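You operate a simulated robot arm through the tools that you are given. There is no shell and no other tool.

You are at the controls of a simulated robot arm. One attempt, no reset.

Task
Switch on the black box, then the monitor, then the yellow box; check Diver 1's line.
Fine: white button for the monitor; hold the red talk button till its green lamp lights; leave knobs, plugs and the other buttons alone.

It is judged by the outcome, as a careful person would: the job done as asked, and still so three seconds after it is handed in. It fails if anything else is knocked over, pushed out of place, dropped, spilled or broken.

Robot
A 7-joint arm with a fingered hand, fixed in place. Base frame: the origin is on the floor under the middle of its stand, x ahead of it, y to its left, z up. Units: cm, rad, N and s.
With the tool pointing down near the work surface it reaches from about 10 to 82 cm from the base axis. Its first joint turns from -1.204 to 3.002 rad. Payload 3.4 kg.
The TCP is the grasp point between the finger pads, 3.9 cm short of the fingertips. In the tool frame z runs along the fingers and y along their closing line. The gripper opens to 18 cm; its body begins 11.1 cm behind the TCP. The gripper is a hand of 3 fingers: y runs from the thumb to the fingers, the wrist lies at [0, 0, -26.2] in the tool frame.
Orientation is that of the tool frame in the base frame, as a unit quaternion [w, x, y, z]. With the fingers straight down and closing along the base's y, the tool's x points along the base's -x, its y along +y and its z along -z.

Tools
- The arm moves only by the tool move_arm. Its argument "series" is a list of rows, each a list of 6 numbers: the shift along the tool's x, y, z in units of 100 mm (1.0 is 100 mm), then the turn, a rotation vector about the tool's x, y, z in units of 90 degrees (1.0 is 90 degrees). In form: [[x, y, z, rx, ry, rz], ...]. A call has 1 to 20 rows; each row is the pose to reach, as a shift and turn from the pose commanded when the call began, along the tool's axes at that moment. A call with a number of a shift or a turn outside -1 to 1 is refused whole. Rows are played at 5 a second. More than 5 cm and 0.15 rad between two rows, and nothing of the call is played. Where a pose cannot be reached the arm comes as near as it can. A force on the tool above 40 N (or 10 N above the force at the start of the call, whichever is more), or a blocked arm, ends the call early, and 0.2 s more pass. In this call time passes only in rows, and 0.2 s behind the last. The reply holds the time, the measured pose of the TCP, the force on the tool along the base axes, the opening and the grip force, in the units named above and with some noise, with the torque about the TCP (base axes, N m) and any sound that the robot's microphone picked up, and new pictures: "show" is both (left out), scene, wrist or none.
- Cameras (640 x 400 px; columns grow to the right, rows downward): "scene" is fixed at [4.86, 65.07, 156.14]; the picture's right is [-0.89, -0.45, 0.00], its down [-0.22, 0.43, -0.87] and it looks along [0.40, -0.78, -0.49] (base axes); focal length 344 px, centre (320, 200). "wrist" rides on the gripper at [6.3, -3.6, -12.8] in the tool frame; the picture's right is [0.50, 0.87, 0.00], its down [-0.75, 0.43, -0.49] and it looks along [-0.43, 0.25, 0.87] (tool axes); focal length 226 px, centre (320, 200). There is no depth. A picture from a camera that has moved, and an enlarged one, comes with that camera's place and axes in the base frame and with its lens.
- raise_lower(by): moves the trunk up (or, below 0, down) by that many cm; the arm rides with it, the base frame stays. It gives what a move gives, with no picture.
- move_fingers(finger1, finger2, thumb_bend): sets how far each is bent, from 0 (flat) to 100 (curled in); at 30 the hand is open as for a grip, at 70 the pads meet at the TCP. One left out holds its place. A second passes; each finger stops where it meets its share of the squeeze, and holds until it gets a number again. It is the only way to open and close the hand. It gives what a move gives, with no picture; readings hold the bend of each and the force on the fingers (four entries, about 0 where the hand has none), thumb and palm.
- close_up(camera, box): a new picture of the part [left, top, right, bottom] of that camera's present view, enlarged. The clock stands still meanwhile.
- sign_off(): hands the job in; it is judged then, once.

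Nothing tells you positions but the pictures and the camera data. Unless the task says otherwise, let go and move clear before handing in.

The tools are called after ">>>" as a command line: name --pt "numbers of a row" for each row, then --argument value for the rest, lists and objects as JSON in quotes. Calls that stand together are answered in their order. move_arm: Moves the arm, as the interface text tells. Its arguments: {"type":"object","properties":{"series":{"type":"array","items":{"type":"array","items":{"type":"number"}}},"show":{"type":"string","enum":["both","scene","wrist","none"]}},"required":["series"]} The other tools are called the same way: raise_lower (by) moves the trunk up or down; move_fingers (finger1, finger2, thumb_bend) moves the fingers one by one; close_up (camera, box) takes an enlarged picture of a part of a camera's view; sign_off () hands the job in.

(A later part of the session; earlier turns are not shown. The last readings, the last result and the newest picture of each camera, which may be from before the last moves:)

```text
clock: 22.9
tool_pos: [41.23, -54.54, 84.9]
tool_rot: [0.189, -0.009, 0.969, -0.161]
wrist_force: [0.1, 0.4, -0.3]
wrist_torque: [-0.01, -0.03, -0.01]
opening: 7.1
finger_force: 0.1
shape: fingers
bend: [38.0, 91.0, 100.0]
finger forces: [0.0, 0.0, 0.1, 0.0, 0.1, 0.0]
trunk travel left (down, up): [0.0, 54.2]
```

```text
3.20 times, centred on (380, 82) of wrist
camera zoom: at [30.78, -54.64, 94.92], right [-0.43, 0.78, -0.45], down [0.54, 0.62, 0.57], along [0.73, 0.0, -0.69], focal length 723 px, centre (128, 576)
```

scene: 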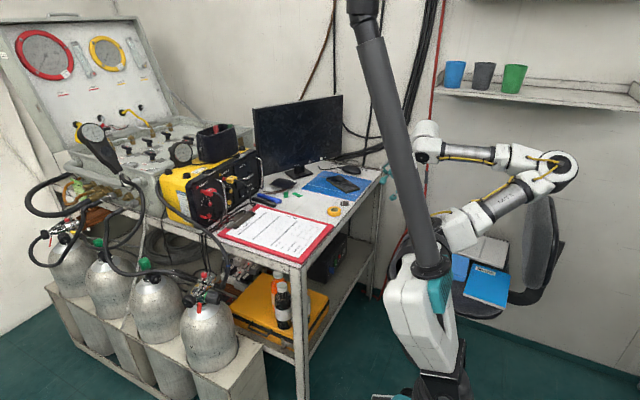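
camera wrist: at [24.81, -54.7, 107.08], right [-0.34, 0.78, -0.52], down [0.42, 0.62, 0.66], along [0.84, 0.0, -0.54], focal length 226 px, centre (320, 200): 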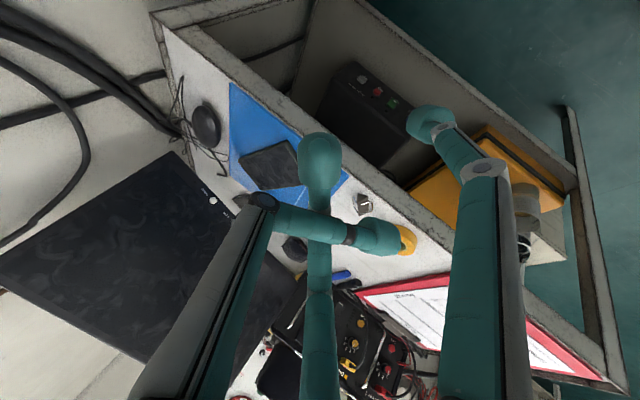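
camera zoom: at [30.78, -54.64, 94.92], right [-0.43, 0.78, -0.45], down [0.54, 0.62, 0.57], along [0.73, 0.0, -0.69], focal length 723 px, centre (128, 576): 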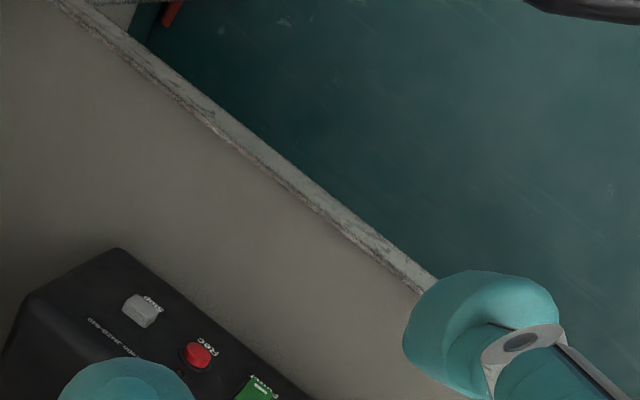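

No contact. The black box's face is in view: a grey button, the red "Rec", and the green "Power" rocker. I go down further while turning the tool more towards straight ahead.

>>> move_arm --pt "0.117 0.045 0.107 0.008 -0.03 -0.0245" --pt "0.233 0.089 0.214 0.016 -0.06 -0.049" --pt "0.35 0.134 0.322 0.0245 -0.0895 -0.0735" --pt "0.466 0.178 0.429 0.033 -0.119 -0.098" --pt "0.583 0.223 0.536 0.041 -0.149 -0.1225" --pt "0.699 0.267 0.643 0.049 -0.179 -0.147" --show "both"

```text
clock: 24.3
tool_pos: [38.12, -62.74, 77.69]
tool_rot: [0.303, -0.136, 0.919, -0.212]
wrist_force: [-0.5, 0.4, 0.7]
wrist_torque: [0.01, 0.0, -0.01]
opening: 7.1
finger_force: 0.0
shape: fingers
bend: [38.0, 91.0, 100.0]
finger forces: [0.0, 0.1, 0.0, 0.1, 0.0, 0.0]
out of reach, approached as far as the arm can: row 1, 2, 3, 4, 5, 6
trunk travel left (down, up): [0.0, 54.2]
camera wrist: at [26.05, -64.46, 85.53], right [-0.5, 0.57, -0.66], down [0.23, 0.82, 0.53], along [0.84, 0.11, -0.54], focal length 226 px, centre (320, 200)
```

scene: 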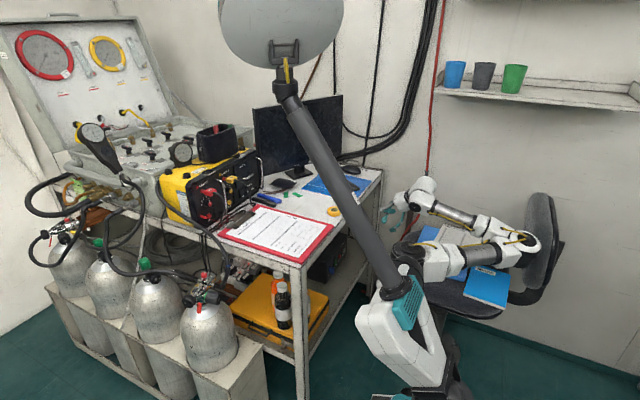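
wrist: 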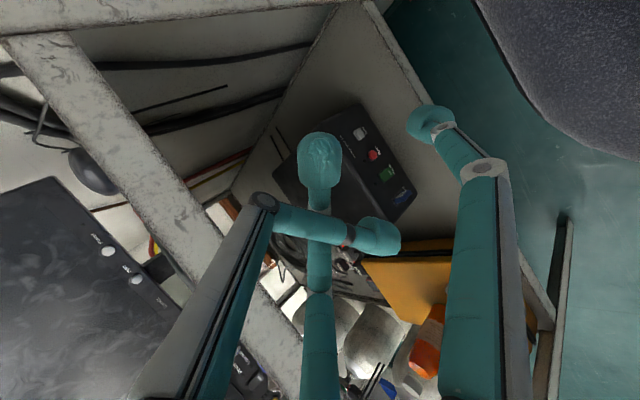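

The arm is near its inner fold limit, so I keep the wrist out from the shoulder. I go straight down in front of the desk edge with the tool a little steeper.

>>> move_arm --pt "0.029 0.156 0.108 -0.0195 0.002 -0.0135" --pt "0.058 0.311 0.216 -0.039 0.004 -0.027" --pt "0.087 0.467 0.325 -0.0585 0.0065 -0.0405" --pt "0.116 0.623 0.433 -0.078 0.0085 -0.054" --pt "0.145 0.778 0.541 -0.0975 0.011 -0.0675" --pt "0.174 0.934 0.649 -0.117 0.013 -0.081" --show "both"

```text
clock: 25.7
tool_pos: [37.83, -59.63, 69.64]
tool_rot: [0.267, -0.215, 0.927, -0.15]
wrist_force: [0.3, -0.3, 0.3]
wrist_torque: [-0.02, -0.01, 0.02]
opening: 7.11
finger_force: 0.1
shape: fingers
bend: [38.0, 92.0, 100.0]
finger forces: [0.0, 0.0, 0.1, 0.0, 0.0, 0.0]
out of reach, approached as far as the arm can: row 1, 2, 3, 4, 5, 6
trunk travel left (down, up): [0.0, 54.2]
camera wrist: at [27.14, -63.78, 78.62], right [-0.66, 0.51, -0.56], down [0.16, 0.82, 0.55], along [0.73, 0.27, -0.62], focal length 226 px, centre (320, 200)
```

scene: 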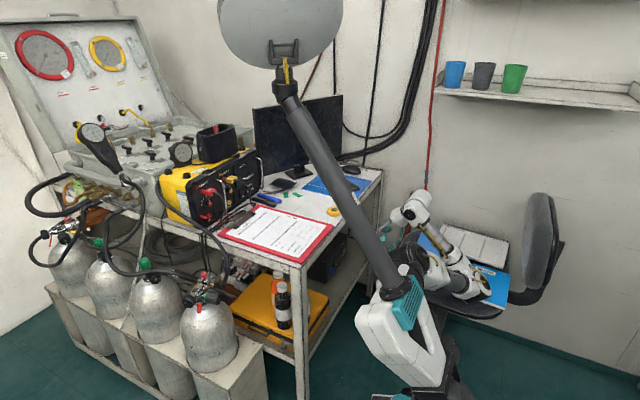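
wrist: 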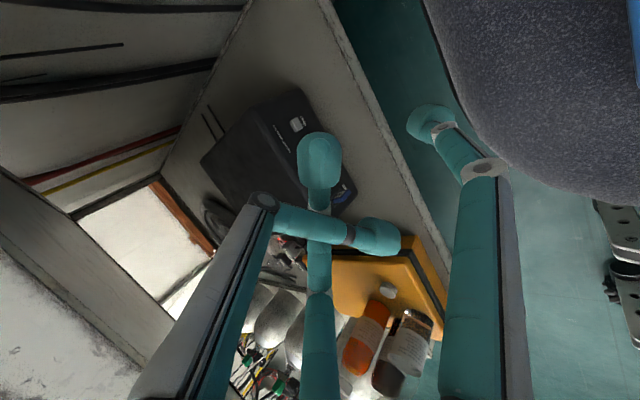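

The elbow has dropped low towards the chair, which I don't want. Raising the trunk will let the arm hang down stretched instead of folded, so I raise it in steps and check.

>>> raise_lower --by 12

>>> close_up --camera "scene" --box '[0, 0, 640, 400]'

```text
clock: 27.2
tool_pos: [38.16, -58.92, 81.97]
tool_rot: [0.264, -0.22, 0.927, -0.151]
wrist_force: [-0.2, 0.0, 0.5]
wrist_torque: [0.0, -0.05, -0.01]
opening: 7.11
finger_force: 0.2
shape: fingers
bend: [38.0, 92.0, 100.0]
finger forces: [0.0, 0.0, 0.1, 0.0, 0.0, 0.0]
trunk travel left (down, up): [-12.0, 42.2]
```

```text
1.00 times, centred on (320, 200) of scene (not enlarged: the box is as wide or as high as the picture)
camera zoom: at [4.86, 65.07, 156.14], right [-0.89, -0.45, 0.0], down [-0.22, 0.43, -0.87], along [0.4, -0.78, -0.49], focal length 344 px, centre (320, 200)
```

zoom: 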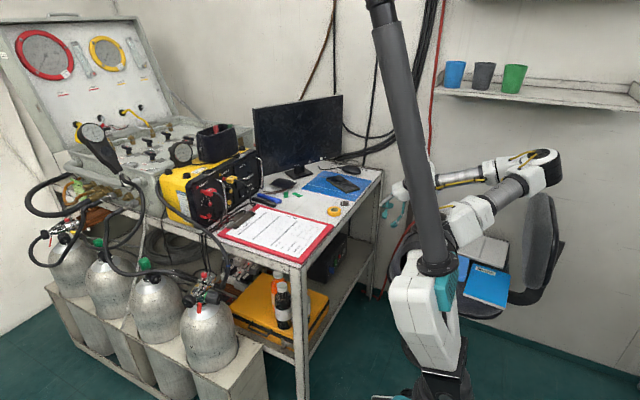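

The raise brought the elbow back up high, and the hand rose straight up. I raise more so the arm can hang down in a stretched posture.

>>> raise_lower --by 18

>>> close_up --camera "scene" --box '[0, 0, 640, 400]'

```text
clock: 29.2
tool_pos: [37.99, -59.8, 99.39]
tool_rot: [0.265, -0.218, 0.928, -0.147]
wrist_force: [-0.7, 1.1, 0.4]
wrist_torque: [0.0, 0.04, -0.02]
opening: 7.09
finger_force: 0.0
shape: fingers
bend: [38.0, 92.0, 100.0]
finger forces: [0.1, 0.1, 0.1, 0.0, 0.1, 0.0]
trunk travel left (down, up): [-30.0, 24.2]
```

```text
1.00 times, centred on (320, 200) of scene (not enlarged: the box is as wide or as high as the picture)
camera zoom: at [4.86, 65.07, 156.14], right [-0.89, -0.45, 0.0], down [-0.22, 0.43, -0.87], along [0.4, -0.78, -0.49], focal length 344 px, centre (320, 200)
```

zoom: 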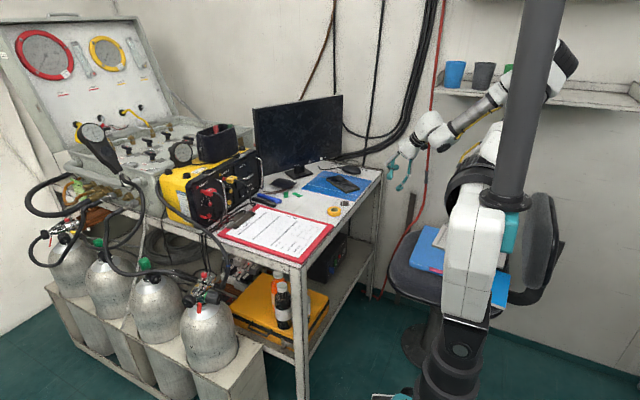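

Now the elbow is high and the arm has room to stretch down. I lower the hand in front of the desk edge.

>>> move_arm --pt "0.067 0.0965 0.164 0 0 0" --pt "0.134 0.193 0.328 0 0 0" --pt "0.2015 0.2895 0.4925 0 0 0" --pt "0.269 0.386 0.657 0 0 0" --pt "0.336 0.4825 0.821 0 0 0" --pt "0.403 0.579 0.985 0 0 0" --show "scene"

```text
clock: 30.6
tool_pos: [38.47, -58.1, 87.47]
tool_rot: [0.265, -0.218, 0.928, -0.148]
wrist_force: [-0.2, -0.3, -0.7]
wrist_torque: [-0.01, -0.01, -0.01]
opening: 7.09
finger_force: 0.0
shape: fingers
bend: [38.0, 92.0, 100.0]
finger forces: [0.0, 0.0, 0.0, 0.0, 0.0, 0.1]
trunk travel left (down, up): [-30.0, 24.2]
```

scene: 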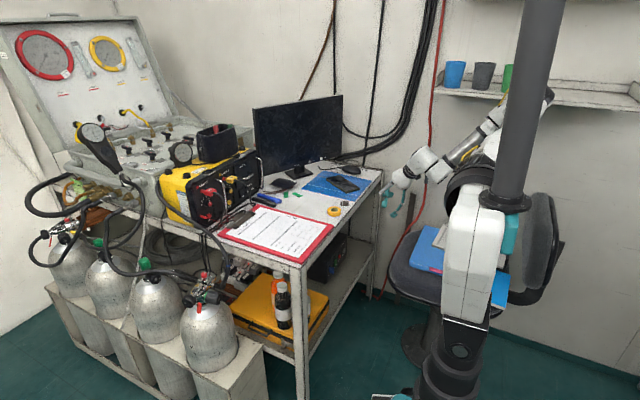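

That works cleanly. I continue down by the same amount twice, checking each time.

>>> move_arm --pt "0.067 0.0965 0.164 0 0 0" --pt "0.134 0.193 0.328 0 0 0" --pt "0.2015 0.2895 0.4925 0 0 0" --pt "0.269 0.386 0.657 0 0 0" --pt "0.336 0.4825 0.821 0 0 0" --pt "0.403 0.579 0.985 0 0 0" --show "both"

```text
clock: 32.0
tool_pos: [38.91, -56.62, 75.54]
tool_rot: [0.265, -0.218, 0.928, -0.147]
wrist_force: [-0.2, -0.5, -0.2]
wrist_torque: [0.01, 0.01, -0.02]
opening: 7.09
finger_force: 0.1
shape: fingers
bend: [38.0, 92.0, 100.0]
finger forces: [0.0, 0.1, 0.0, 0.0, 0.0, 0.0]
trunk travel left (down, up): [-30.0, 24.2]
camera wrist: at [28.42, -60.81, 84.62], right [-0.66, 0.5, -0.55], down [0.16, 0.82, 0.55], along [0.73, 0.28, -0.62], focal length 226 px, centre (320, 200)
```

scene: 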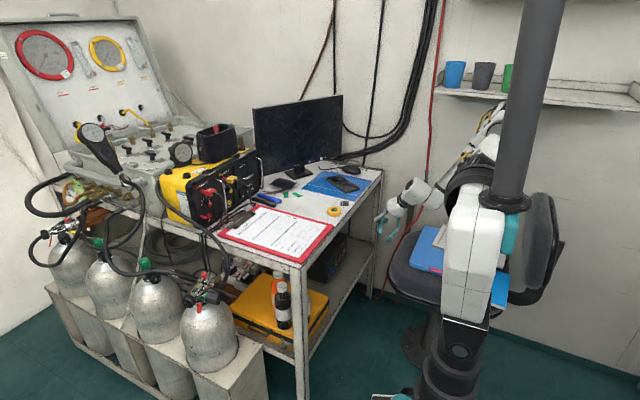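
wrist: 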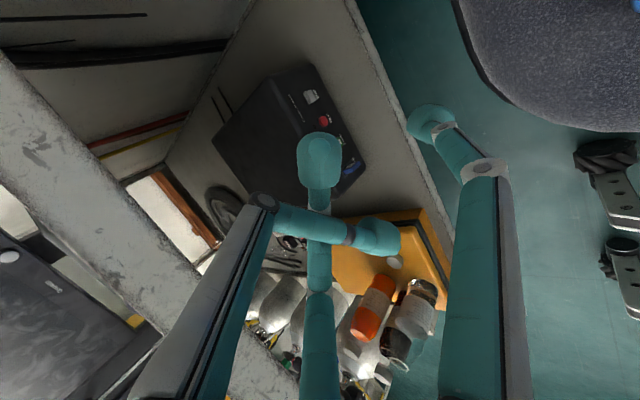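

I can see the box face with the grey, red and blue controls; finger 2's tip hides the green one. I go lower and level the tool more towards straight ahead.

>>> move_arm --pt "0.053 0.089 0.155 0.006 -0.032 -0.024" --pt "0.106 0.177 0.31 0.012 -0.064 -0.048" --pt "0.1585 0.266 0.4645 0.0185 -0.096 -0.0725" --pt "0.211 0.355 0.619 0.025 -0.128 -0.097" --pt "0.264 0.443 0.774 0.031 -0.16 -0.121" --pt "0.317 0.532 0.929 0.037 -0.192 -0.145" --show "both"

```text
clock: 33.4
tool_pos: [40.03, -55.23, 64.46]
tool_rot: [0.389, -0.334, 0.842, -0.169]
wrist_force: [0.0, 0.4, 0.6]
wrist_torque: [0.0, -0.02, -0.03]
opening: 7.09
finger_force: 0.1
shape: fingers
bend: [38.0, 92.0, 100.0]
finger forces: [0.0, 0.0, 0.0, 0.0, 0.0, 0.0]
trunk travel left (down, up): [-30.0, 24.2]
camera wrist: at [28.94, -61.87, 71.2], right [-0.61, 0.28, -0.74], down [-0.21, 0.85, 0.49], along [0.76, 0.45, -0.46], focal length 226 px, centre (320, 200)
```

scene: 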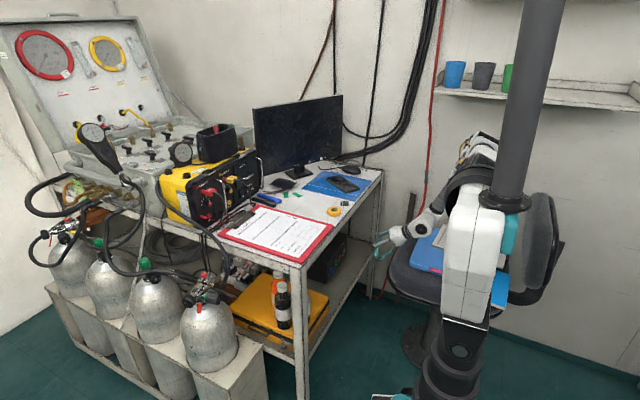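
wrist: 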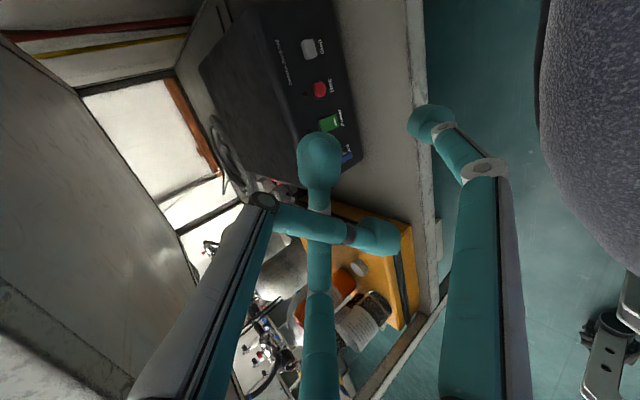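

Now the box's face is in good view. I zoom in on its controls from here and from the scene camera to fix the rocker's position and state.

>>> close_up --camera "wrist" --box '[260, 20, 380, 180]'

>>> close_up --camera "wrist" --box '[300, 70, 364, 170]'

>>> close_up --camera "scene" --box '[300, 220, 400, 290]'

```text
2.50 times, centred on (320, 100) of wrist
camera zoom: at [28.94, -61.87, 71.2], right [-0.61, 0.28, -0.74], down [-0.21, 0.85, 0.49], along [0.76, 0.45, -0.46], focal length 565 px, centre (320, 450)
```

zoom: 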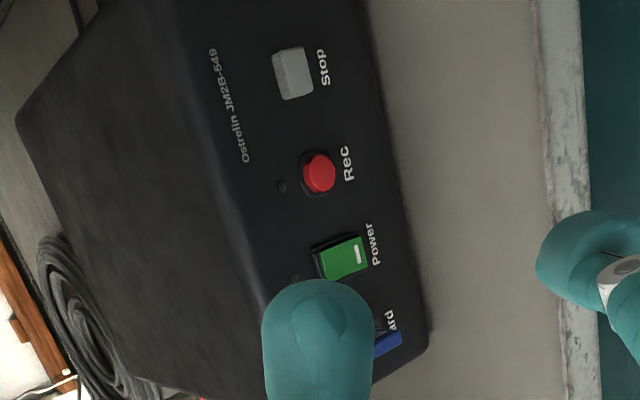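

```text
4.00 times, centred on (332, 120) of wrist
camera zoom: at [28.94, -61.87, 71.2], right [-0.61, 0.28, -0.74], down [-0.21, 0.85, 0.49], along [0.76, 0.45, -0.46], focal length 904 px, centre (272, 520)
```

zoom: 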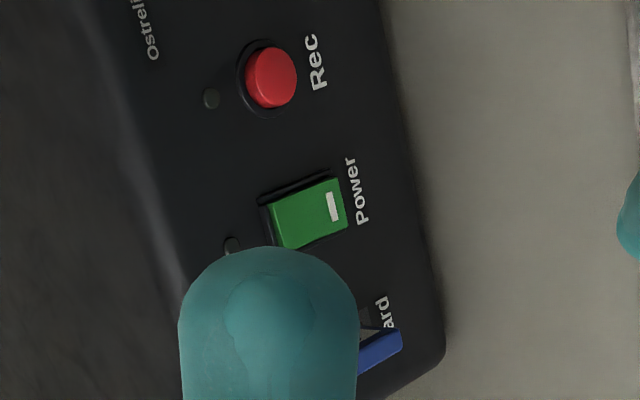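

```text
5.71 times, centred on (350, 255) of scene
camera zoom: at [4.86, 65.07, 156.14], right [-0.89, -0.45, 0.0], down [-0.22, 0.43, -0.87], along [0.4, -0.78, -0.49], focal length 1966 px, centre (149, -114)
```

zoom: 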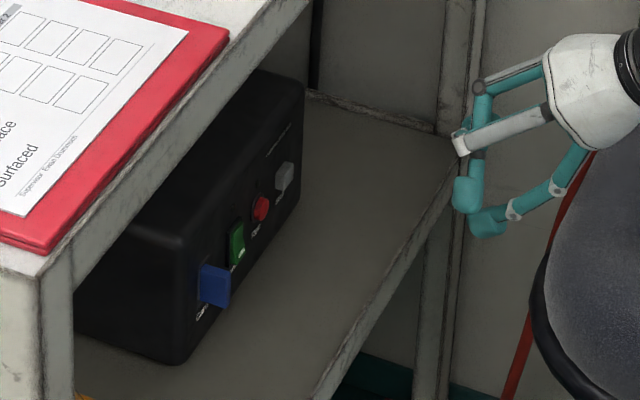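

The green Power rocker is at about (58,-55.5,47); its white "I" bar is on the lower half, so that is the end to press. Its lamp is dark. Tucked fingertips would be close to the box's top edge, so I open finger 2 and the thumb flat (up and out of the way) and keep finger 1 as the low poker.

>>> move_fingers --finger1 35 --finger2 0 --thumb_bend 0

>>> close_up --camera "wrist" --box '[0, 0, 640, 400]'

>>> close_up --camera "scene" --box '[300, 190, 440, 290]'

```text
clock: 34.4
tool_pos: [40.1, -55.1, 64.5]
tool_rot: [0.389, -0.334, 0.842, -0.169]
wrist_force: [1.0, -0.7, 0.1]
wrist_torque: [0.0, -0.02, 0.02]
opening: 18.11
finger_force: 0.2
shape: fingers
bend: [35.0, 0.0, 0.0]
finger forces: [0.0, 0.0, 0.0, 0.0, 0.1, 0.0]
trunk travel left (down, up): [-30.0, 24.2]
```

```text
1.00 times, centred on (320, 200) of wrist (not enlarged: the box is as wide or as high as the picture)
camera zoom: at [28.93, -61.81, 71.26], right [-0.61, 0.28, -0.74], down [-0.21, 0.85, 0.49], along [0.76, 0.45, -0.46], focal length 226 px, centre (320, 200)
```

zoom: 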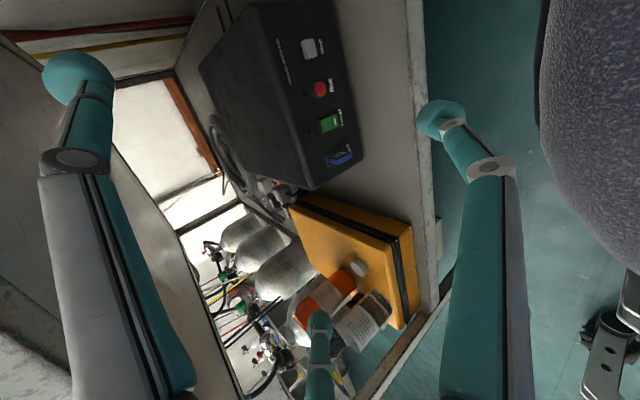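

```text
4.00 times, centred on (370, 240) of scene
camera zoom: at [4.86, 65.07, 156.14], right [-0.89, -0.45, 0.0], down [-0.22, 0.43, -0.87], along [0.4, -0.78, -0.49], focal length 1376 px, centre (120, 40)
```

zoom: 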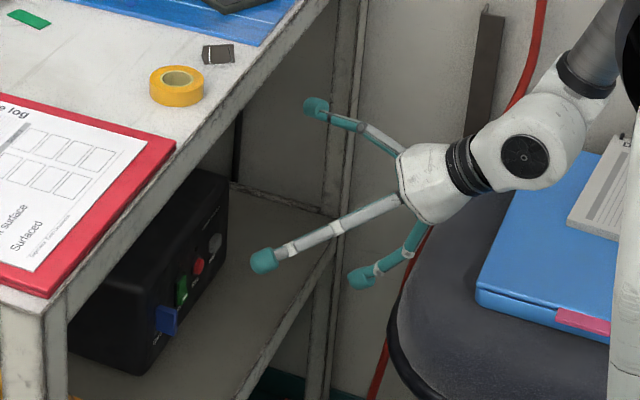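

Now the box and rocker are fully visible. I level the tool, straighten the poker to point down-front and move forward under the desk, staying short of the box.

>>> move_arm --pt "-0.0135 -0.017 0.156 0.0196 -0.0195 0.028" --pt "-0.027 -0.034 0.312 0.039 -0.039 0.056" --pt "-0.0405 -0.051 0.468 0.0588 -0.0585 0.0835" --pt "-0.054 -0.068 0.624 0.078 -0.078 0.111" --pt "-0.0675 -0.085 0.78 0.098 -0.0975 0.139" --pt "-0.081 -0.102 0.936 0.1175 -0.117 0.167" --show "both"

```text
clock: 35.8
tool_pos: [48.04, -55.59, 59.47]
tool_rot: [0.512, -0.198, 0.82, -0.162]
wrist_force: [0.0, 0.4, -0.1]
wrist_torque: [-0.02, 0.0, -0.01]
opening: 18.11
finger_force: 0.1
shape: fingers
bend: [35.0, 0.0, 0.0]
finger forces: [0.0, 0.0, 0.0, 0.1, 0.1, 0.1]
trunk travel left (down, up): [-30.0, 24.2]
camera wrist: at [34.7, -61.06, 61.67], right [-0.34, 0.51, -0.79], down [-0.21, 0.78, 0.59], along [0.92, 0.37, -0.15], focal length 226 px, centre (320, 200)
```

scene: 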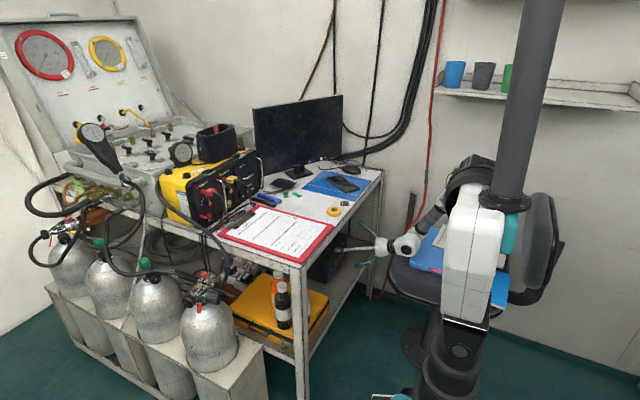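
wrist: 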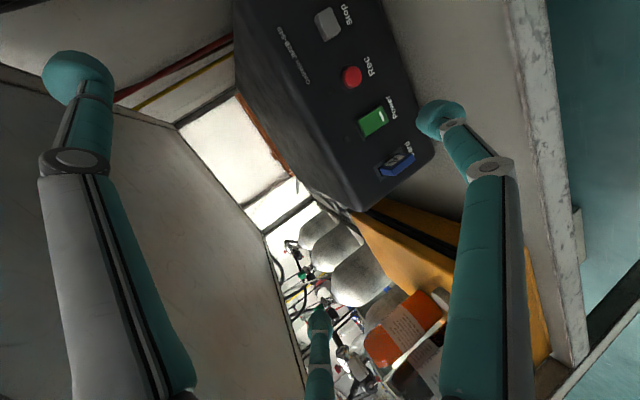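

I am now close in front of the box. I zoom in to measure the rocker and the fingertip precisely.

>>> close_up --camera "wrist" --box '[330, 60, 490, 180]'

>>> close_up --camera "scene" --box '[310, 220, 400, 285]'

```text
3.33 times, centred on (410, 120) of wrist
camera zoom: at [34.7, -61.06, 61.67], right [-0.34, 0.51, -0.79], down [-0.21, 0.78, 0.59], along [0.92, 0.37, -0.15], focal length 754 px, centre (20, 467)
```

zoom: 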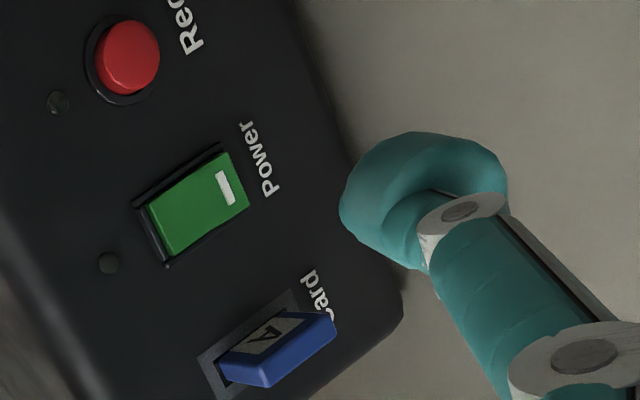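

```text
6.15 times, centred on (355, 252) of scene
camera zoom: at [4.86, 65.07, 156.14], right [-0.89, -0.45, 0.0], down [-0.22, 0.43, -0.87], along [0.4, -0.78, -0.49], focal length 2118 px, centre (105, -123)
```

zoom: 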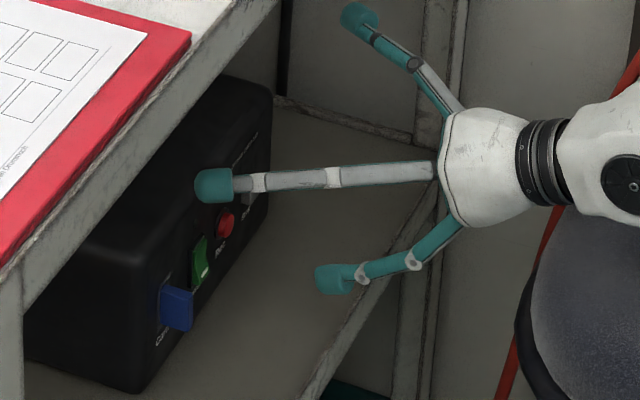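

The fingertip is at about (47.1,-55.5,50) and the "I" end of the rocker at about (57.9,-55.5,47). I move to just in front of it.

>>> move_arm --pt "-0.012 0.005 0.16 0 0 0" --pt "-0.024 0.009 0.32 0 0 0" --pt "-0.037 0.014 0.48 0 0 0" --pt "-0.049 0.018 0.64 0 0 0" --pt "-0.061 0.023 0.796 0 0 0" --show "both"

>>> close_up --camera "scene" --box '[310, 230, 370, 280]'

>>> close_up --camera "wrist" --box '[370, 50, 530, 170]'

```text
clock: 37.0
tool_pos: [55.53, -55.65, 56.57]
tool_rot: [0.512, -0.199, 0.82, -0.163]
wrist_force: [-0.2, -0.6, 0.7]
wrist_torque: [0.01, -0.02, 0.01]
opening: 18.1
finger_force: 0.0
shape: fingers
bend: [35.0, 0.0, 0.0]
finger forces: [0.0, 0.1, 0.0, 0.0, 0.0, 0.0]
trunk travel left (down, up): [-30.0, 24.2]
camera wrist: at [42.1, -61.06, 58.7], right [-0.34, 0.51, -0.79], down [-0.21, 0.78, 0.59], along [0.92, 0.37, -0.15], focal length 226 px, centre (320, 200)
```

scene: 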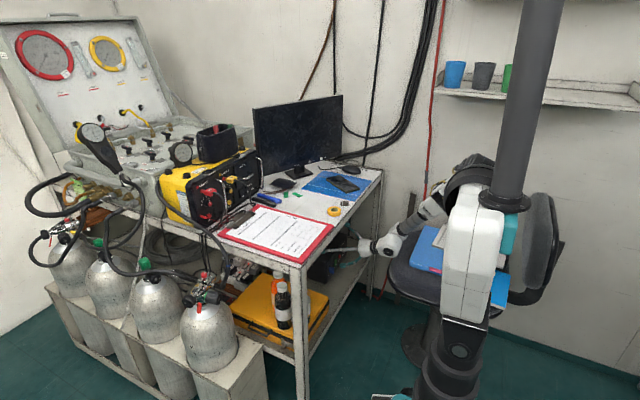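
wrist: 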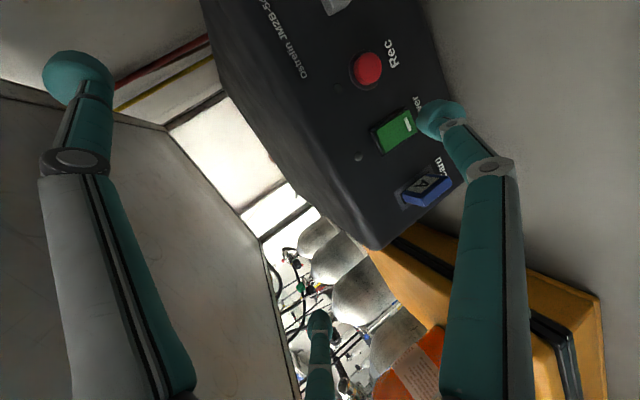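

```text
8.00 times, centred on (340, 255) of scene
camera zoom: at [4.86, 65.07, 156.14], right [-0.89, -0.45, 0.0], down [-0.22, 0.43, -0.87], along [0.4, -0.78, -0.49], focal length 2753 px, centre (160, -240)
```

zoom: 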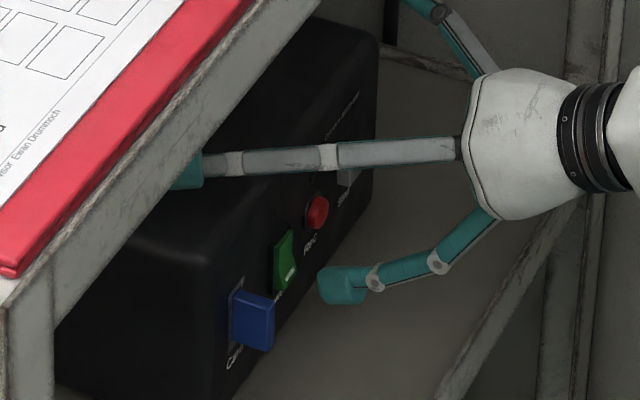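

```text
3.33 times, centred on (450, 110) of wrist
camera zoom: at [42.1, -61.06, 58.7], right [-0.34, 0.51, -0.79], down [-0.21, 0.78, 0.59], along [0.92, 0.37, -0.15], focal length 754 px, centre (-113, 500)
```

zoom: 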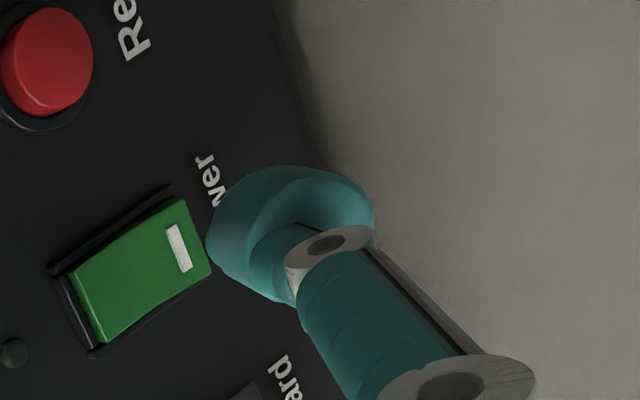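

The tip lines up with the "I" half, with about 1.9 cm left. I edge forward slowly and watch the force.

>>> move_arm --pt "-0.0106 0.0027 0.04 0 0 0" --pt "-0.021 0.0054 0.08 0 0 0" --pt "-0.032 0.008 0.12 0 0 0" --pt "-0.042 0.0107 0.16 0 0 0" --show "none"

>>> close_up --camera "scene" --box '[310, 230, 370, 280]'

>>> close_up --camera "wrist" --box '[370, 50, 530, 170]'

```text
clock: 38.0
tool_pos: [57.01, -55.34, 56.02]
tool_rot: [0.511, -0.198, 0.82, -0.163]
wrist_force: [0.4, 0.3, -1.0]
wrist_torque: [0.0, 0.01, -0.02]
opening: 18.12
finger_force: 0.1
shape: fingers
bend: [35.0, 0.0, 0.0]
finger forces: [0.0, 0.1, 0.0, 0.1, 0.1, 0.0]
trunk travel left (down, up): [-30.0, 24.2]
```

```text
8.00 times, centred on (340, 255) of scene
camera zoom: at [4.86, 65.07, 156.14], right [-0.89, -0.45, 0.0], down [-0.22, 0.43, -0.87], along [0.4, -0.78, -0.49], focal length 2753 px, centre (160, -240)
```

zoom: 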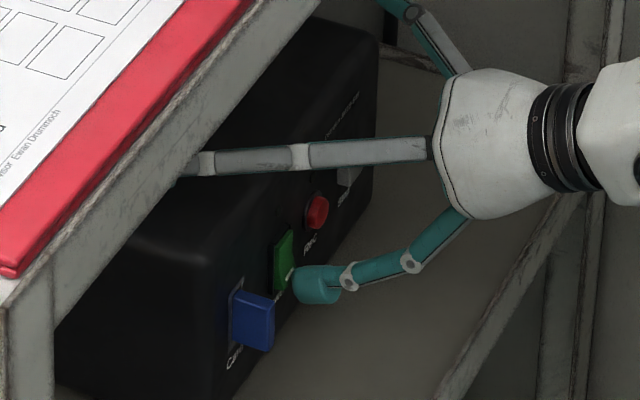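

```text
3.33 times, centred on (450, 110) of wrist
camera zoom: at [43.71, -60.88, 58.29], right [-0.34, 0.51, -0.79], down [-0.21, 0.78, 0.59], along [0.92, 0.37, -0.15], focal length 754 px, centre (-113, 500)
```

zoom: 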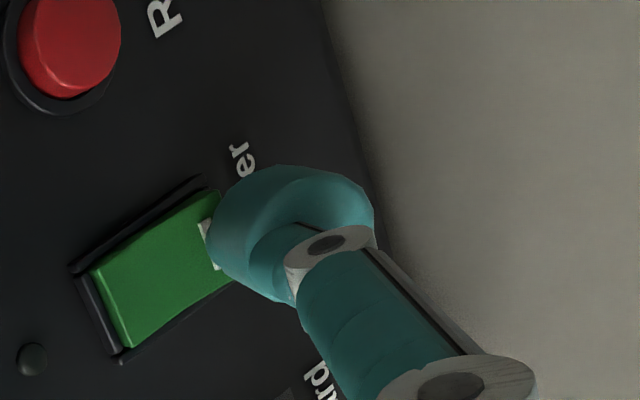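

The tip is right at the "I" mark and nearly touching. I press forward in small steps.

>>> move_arm --pt "-0.012 -0.005 0.027 0 0 0" --pt "-0.024 -0.0095 0.054 0 0 0" --pt "-0.032 -0.013 0.072 0 0 0" --show "none"

>>> close_up --camera "wrist" --box '[370, 50, 530, 170]'

>>> close_up --camera "scene" --box '[310, 230, 370, 280]'

```text
clock: 38.8
tool_pos: [57.79, -55.4, 55.93]
tool_rot: [0.512, -0.199, 0.82, -0.163]
wrist_force: [-3.8, 0.9, 1.3]
wrist_torque: [0.02, 0.37, 0.01]
opening: 18.32
finger_force: 2.1
shape: fingers
bend: [34.0, 0.0, 0.0]
finger forces: [3.5, 0.1, 0.0, 0.0, 0.0, 0.0]
trunk travel left (down, up): [-30.0, 24.2]
```

```text
3.33 times, centred on (450, 110) of wrist
camera zoom: at [44.45, -60.87, 58.29], right [-0.34, 0.51, -0.79], down [-0.21, 0.78, 0.59], along [0.92, 0.37, -0.15], focal length 754 px, centre (-113, 500)
```

zoom: 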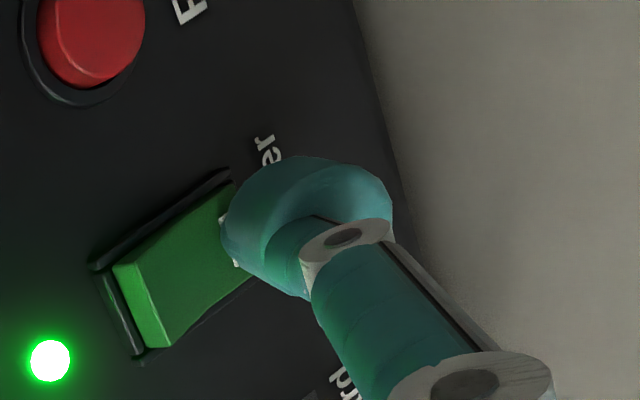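

```text
8.00 times, centred on (340, 255) of scene
camera zoom: at [4.86, 65.07, 156.14], right [-0.89, -0.45, 0.0], down [-0.22, 0.43, -0.87], along [0.4, -0.78, -0.49], focal length 2753 px, centre (160, -240)
```

zoom: 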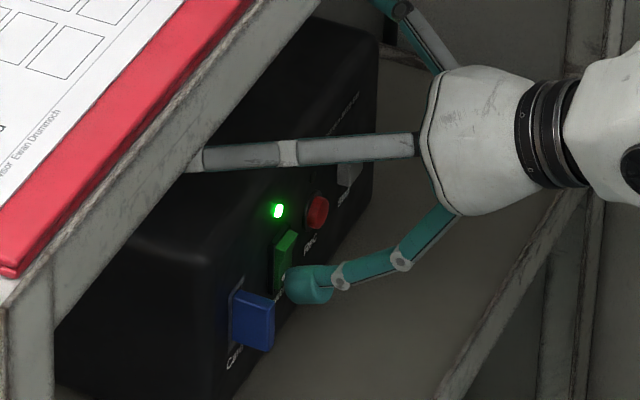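

The green lamp is lit and the rocker has flipped: the black box is on. I back straight off and check that it stays on.

>>> move_arm --pt "0.04 0.016 -0.09 0 0 0" --pt "0.08 0.03 -0.2 0 0 0" --pt "0.11 0.03 -0.4 0 0 0" --pt "0.13 0.03 -0.6 0 0 0" --pt "0.15 0.028 -0.8 0 0 0" --pt "0.163 0.026 -0.919 0 0 0" --show "both"

>>> close_up --camera "scene" --box '[310, 225, 380, 285]'

```text
clock: 40.2
tool_pos: [48.77, -55.45, 58.57]
tool_rot: [0.512, -0.198, 0.82, -0.162]
wrist_force: [0.3, -0.1, -0.4]
wrist_torque: [-0.01, 0.0, 0.01]
opening: 18.15
finger_force: 0.1
shape: fingers
bend: [35.0, 0.0, 0.0]
finger forces: [0.1, 0.0, 0.0, 0.0, 0.0, 0.0]
trunk travel left (down, up): [-30.0, 24.2]
camera wrist: at [35.41, -60.82, 60.88], right [-0.34, 0.51, -0.79], down [-0.21, 0.78, 0.59], along [0.92, 0.37, -0.15], focal length 226 px, centre (320, 200)
```

scene: 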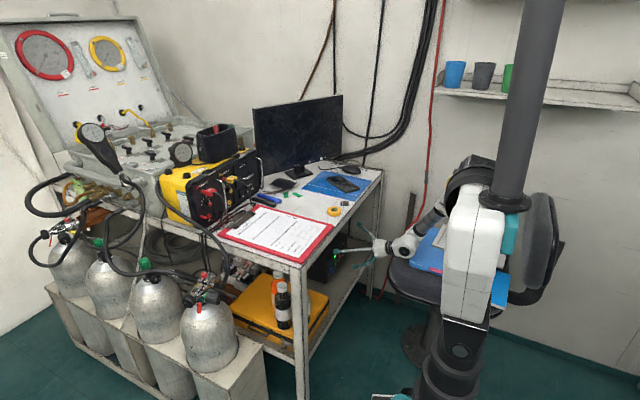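
wrist: 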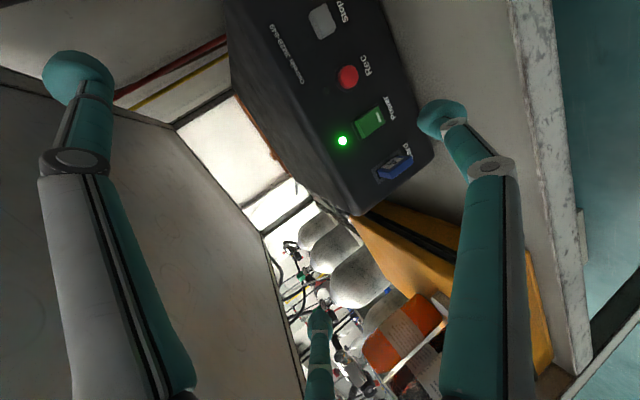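

```text
6.67 times, centred on (345, 255) of scene
camera zoom: at [4.86, 65.07, 156.14], right [-0.89, -0.45, 0.0], down [-0.22, 0.43, -0.87], along [0.4, -0.78, -0.49], focal length 2294 px, centre (153, -167)
```

zoom: 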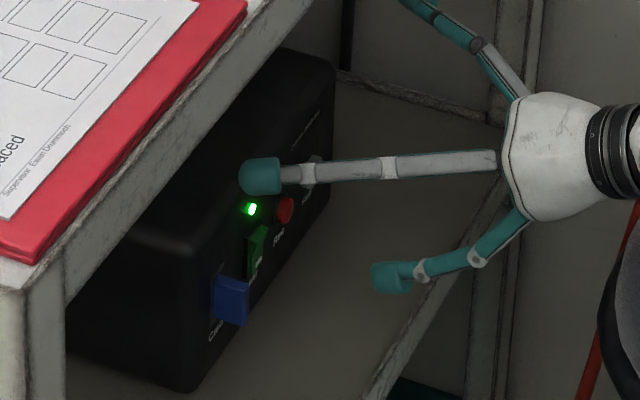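

The black box stays on with its lamp lit. Next is the monitor: I pull back out from under the desk before rising.

>>> move_arm --pt "0.053 0.019 -0.158 0 0 0" --pt "0.106 0.037 -0.315 0 0 0" --pt "0.16 0.056 -0.473 0 0 0" --pt "0.213 0.075 -0.631 0 0 0" --pt "0.266 0.093 -0.788 0 0 0" --pt "0.319 0.112 -0.946 0 0 0" --show "scene"

```text
clock: 41.6
tool_pos: [39.19, -55.39, 60.06]
tool_rot: [0.515, -0.197, 0.818, -0.164]
wrist_force: [26.2, -0.2, 19.0]
wrist_torque: [-0.18, 1.25, 0.08]
opening: 14.4
finger_force: 12.8
shape: fingers
bend: [35.0, 0.0, 0.0]
finger forces: [26.0, 0.1, 0.1, 0.0, 0.0, 0.0]
trunk travel left (down, up): [-30.0, 24.2]
```

scene: 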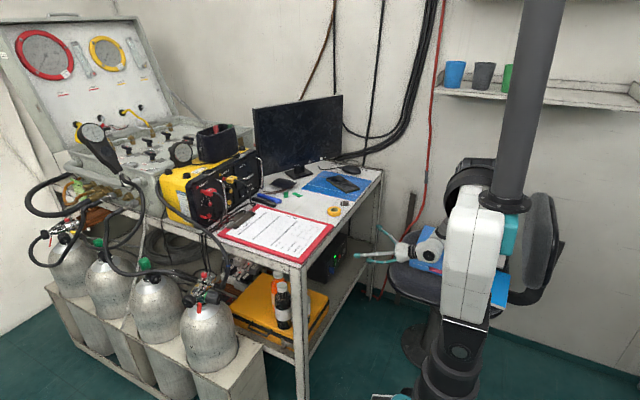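

Contact: the back of the poker finger has met the chair seat (about 30 N), which reaches further towards the desk than I thought. I immediately move forward and up to relieve it.

>>> move_arm --pt "-0.05 -0.02 0.1 0 0 0" --pt "-0.16 -0.08 0.15 0 0 0" --pt "-0.35 -0.19 0.14 0 0 0" --pt "-0.584 -0.329 0.12 0 0 0" --show "both"

```text
clock: 42.6
tool_pos: [42.53, -55.23, 65.02]
tool_rot: [0.51, -0.199, 0.821, -0.162]
wrist_force: [0.3, 0.4, 0.2]
wrist_torque: [-0.02, 0.0, -0.01]
opening: 18.16
finger_force: 0.1
shape: fingers
bend: [35.0, 0.0, 0.0]
finger forces: [0.0, 0.1, 0.0, 0.0, 0.1, 0.1]
trunk travel left (down, up): [-30.0, 24.2]
camera wrist: at [29.22, -60.72, 67.31], right [-0.34, 0.51, -0.79], down [-0.21, 0.78, 0.59], along [0.92, 0.37, -0.16], focal length 226 px, centre (320, 200)
```

scene: 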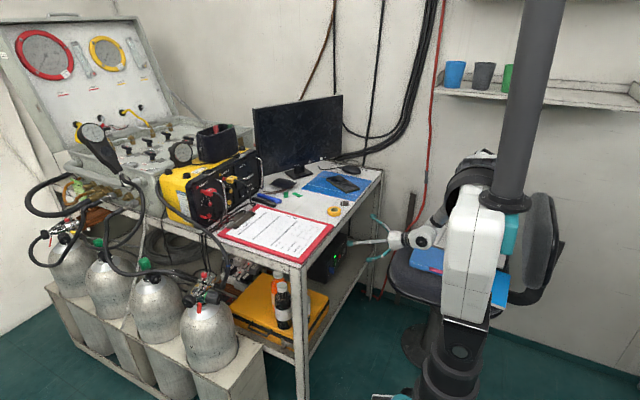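
wrist: 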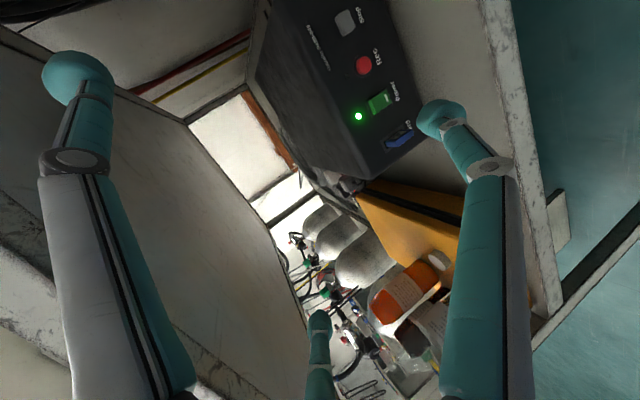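

Free again. I check whether the chair or anything on it shifted by repeating an earlier close-up.

>>> close_up --camera "scene" --box '[300, 190, 440, 290]'

>>> close_up --camera "scene" --box '[380, 180, 580, 330]'

```text
4.00 times, centred on (370, 240) of scene
camera zoom: at [4.86, 65.07, 156.14], right [-0.89, -0.45, 0.0], down [-0.22, 0.43, -0.87], along [0.4, -0.78, -0.49], focal length 1376 px, centre (120, 40)
```

zoom: 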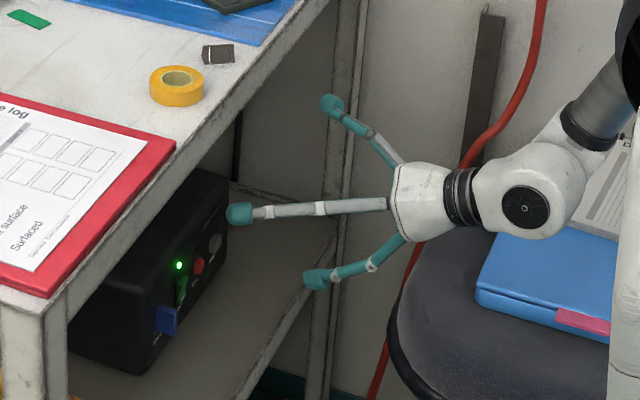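

```text
2.67 times, centred on (480, 255) of scene
camera zoom: at [4.86, 65.07, 156.14], right [-0.89, -0.45, 0.0], down [-0.22, 0.43, -0.87], along [0.4, -0.78, -0.49], focal length 918 px, centre (-107, 53)
```

zoom: 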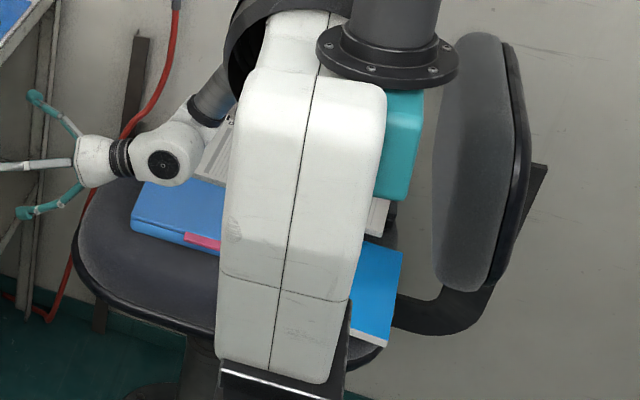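

The chair and its folders are exactly where they were. I rise while easing back a little, well above the seat this time.

>>> move_arm --pt "-0.09 -0.055 -0.05 0 0 0" --pt "-0.15 -0.1 -0.18 0 0 0" --pt "-0.19 -0.13 -0.35 0 0 0" --pt "-0.23 -0.165 -0.53 0 0 0" --pt "-0.267 -0.201 -0.706 0 0 0" --show "none"

>>> close_up --camera "scene" --box '[300, 170, 460, 290]'

```text
clock: 43.8
tool_pos: [37.71, -55.4, 71.27]
tool_rot: [0.512, -0.198, 0.82, -0.163]
wrist_force: [0.7, 0.7, 0.1]
wrist_torque: [0.03, -0.02, 0.02]
opening: 18.14
finger_force: 0.1
shape: fingers
bend: [35.0, 0.0, 0.0]
finger forces: [0.0, 0.0, 0.0, 0.0, 0.1, 0.0]
trunk travel left (down, up): [-30.0, 24.2]
```

```text
3.33 times, centred on (380, 230) of scene
camera zoom: at [4.86, 65.07, 156.14], right [-0.89, -0.45, 0.0], down [-0.22, 0.43, -0.87], along [0.4, -0.78, -0.49], focal length 1147 px, centre (120, 100)
```

zoom: 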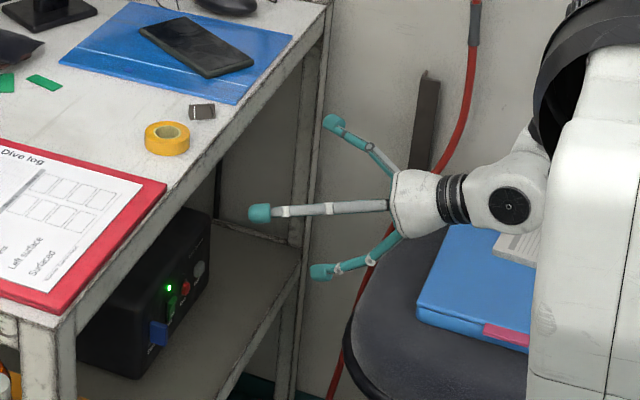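

Clear of the desk edge and the chair. I rise straight up.

>>> move_arm --pt "-0.155 -0.094 -0.085 0 0 0" --pt "-0.31 -0.187 -0.17 0 0 0" --pt "-0.465 -0.28 -0.254 0 0 0" --pt "-0.62 -0.374 -0.339 0 0 0" --pt "-0.775 -0.467 -0.424 0 0 0" --pt "-0.93 -0.56 -0.508 0 0 0" --show "none"

>>> move_arm --pt "-0.155 -0.094 -0.085 0 0 0" --pt "-0.31 -0.187 -0.17 0 0 0" --pt "-0.465 -0.28 -0.254 0 0 0" --pt "-0.62 -0.374 -0.339 0 0 0" --pt "-0.775 -0.467 -0.424 0 0 0" --pt "-0.93 -0.56 -0.508 0 0 0" --show "both"

```text
clock: 45.2
tool_pos: [37.76, -55.26, 83.04]
tool_rot: [0.512, -0.198, 0.82, -0.163]
wrist_force: [0.1, 0.2, 0.0]
wrist_torque: [0.02, 0.01, -0.01]
opening: 18.16
finger_force: 0.1
shape: fingers
bend: [35.0, 0.0, 0.0]
finger forces: [0.0, 0.1, 0.1, 0.0, 0.0, 0.0]
trunk travel left (down, up): [-30.0, 24.2]
```

```text
clock: 46.6
tool_pos: [37.71, -55.28, 95.26]
tool_rot: [0.512, -0.198, 0.82, -0.164]
wrist_force: [-0.5, 0.4, 0.2]
wrist_torque: [0.02, 0.0, -0.01]
opening: 18.12
finger_force: 0.1
shape: fingers
bend: [35.0, 0.0, 0.0]
finger forces: [0.0, 0.0, 0.0, 0.0, 0.1, 0.0]
trunk travel left (down, up): [-30.0, 24.2]
camera wrist: at [24.32, -60.68, 97.51], right [-0.34, 0.51, -0.79], down [-0.21, 0.78, 0.59], along [0.92, 0.37, -0.15], focal length 226 px, centre (320, 200)
```

scene: 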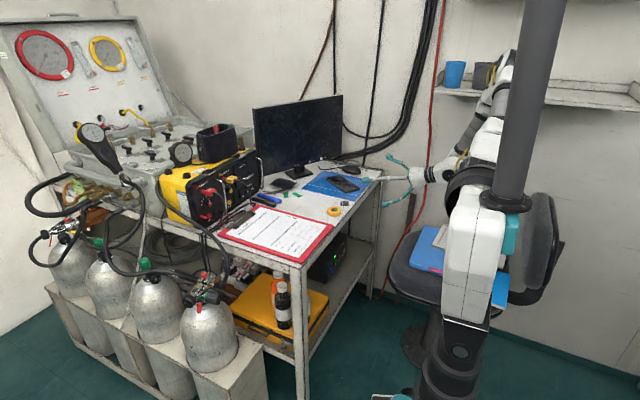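
wrist: 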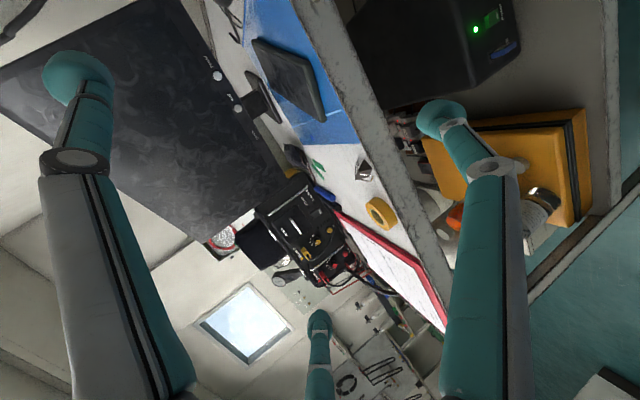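

Up beside the desk now. I rise a bit more and tuck the thumb and finger 2 for the work at the monitor.

>>> move_arm --pt "-0.155 -0.094 -0.085 0 0 0" --pt "-0.31 -0.187 -0.17 0 0 0" --pt "-0.465 -0.28 -0.254 0 0 0" --pt "-0.62 -0.374 -0.339 0 0 0" --pt "-0.775 -0.467 -0.424 0 0 0" --pt "-0.93 -0.56 -0.508 0 0 0" --show "wrist"

>>> close_up --camera "wrist" --box '[190, 0, 350, 140]'

>>> close_up --camera "scene" --box '[300, 130, 420, 210]'

```text
clock: 48.0
tool_pos: [37.65, -55.16, 107.18]
tool_rot: [0.512, -0.198, 0.82, -0.164]
wrist_force: [0.1, 0.6, -0.2]
wrist_torque: [0.03, -0.03, 0.02]
opening: 18.12
finger_force: 0.1
shape: fingers
bend: [35.0, 0.0, 0.0]
finger forces: [0.0, 0.1, 0.0, 0.0, 0.0, 0.0]
trunk travel left (down, up): [-30.0, 24.2]
camera wrist: at [24.25, -60.53, 109.42], right [-0.34, 0.51, -0.79], down [-0.21, 0.78, 0.59], along [0.92, 0.37, -0.15], focal length 226 px, centre (320, 200)
```

wrist: 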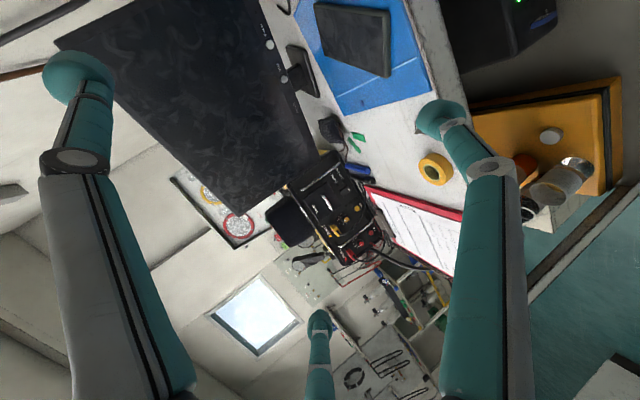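

```text
2.86 times, centred on (270, 70) of wrist
camera zoom: at [24.25, -60.53, 109.42], right [-0.34, 0.51, -0.79], down [-0.21, 0.78, 0.59], along [0.92, 0.37, -0.15], focal length 646 px, centre (463, 571)
```

zoom: 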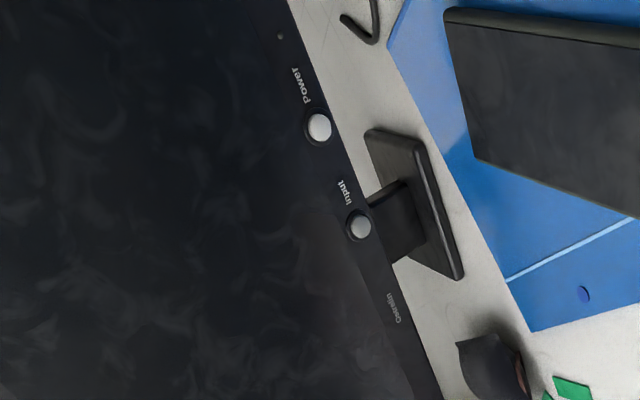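

```text
5.00 times, centred on (360, 170) of scene
camera zoom: at [4.86, 65.07, 156.14], right [-0.89, -0.45, 0.0], down [-0.22, 0.43, -0.87], along [0.4, -0.78, -0.49], focal length 1721 px, centre (120, 350)
```

zoom: 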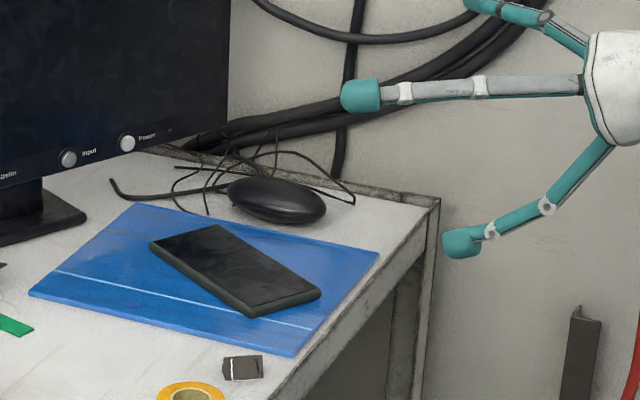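

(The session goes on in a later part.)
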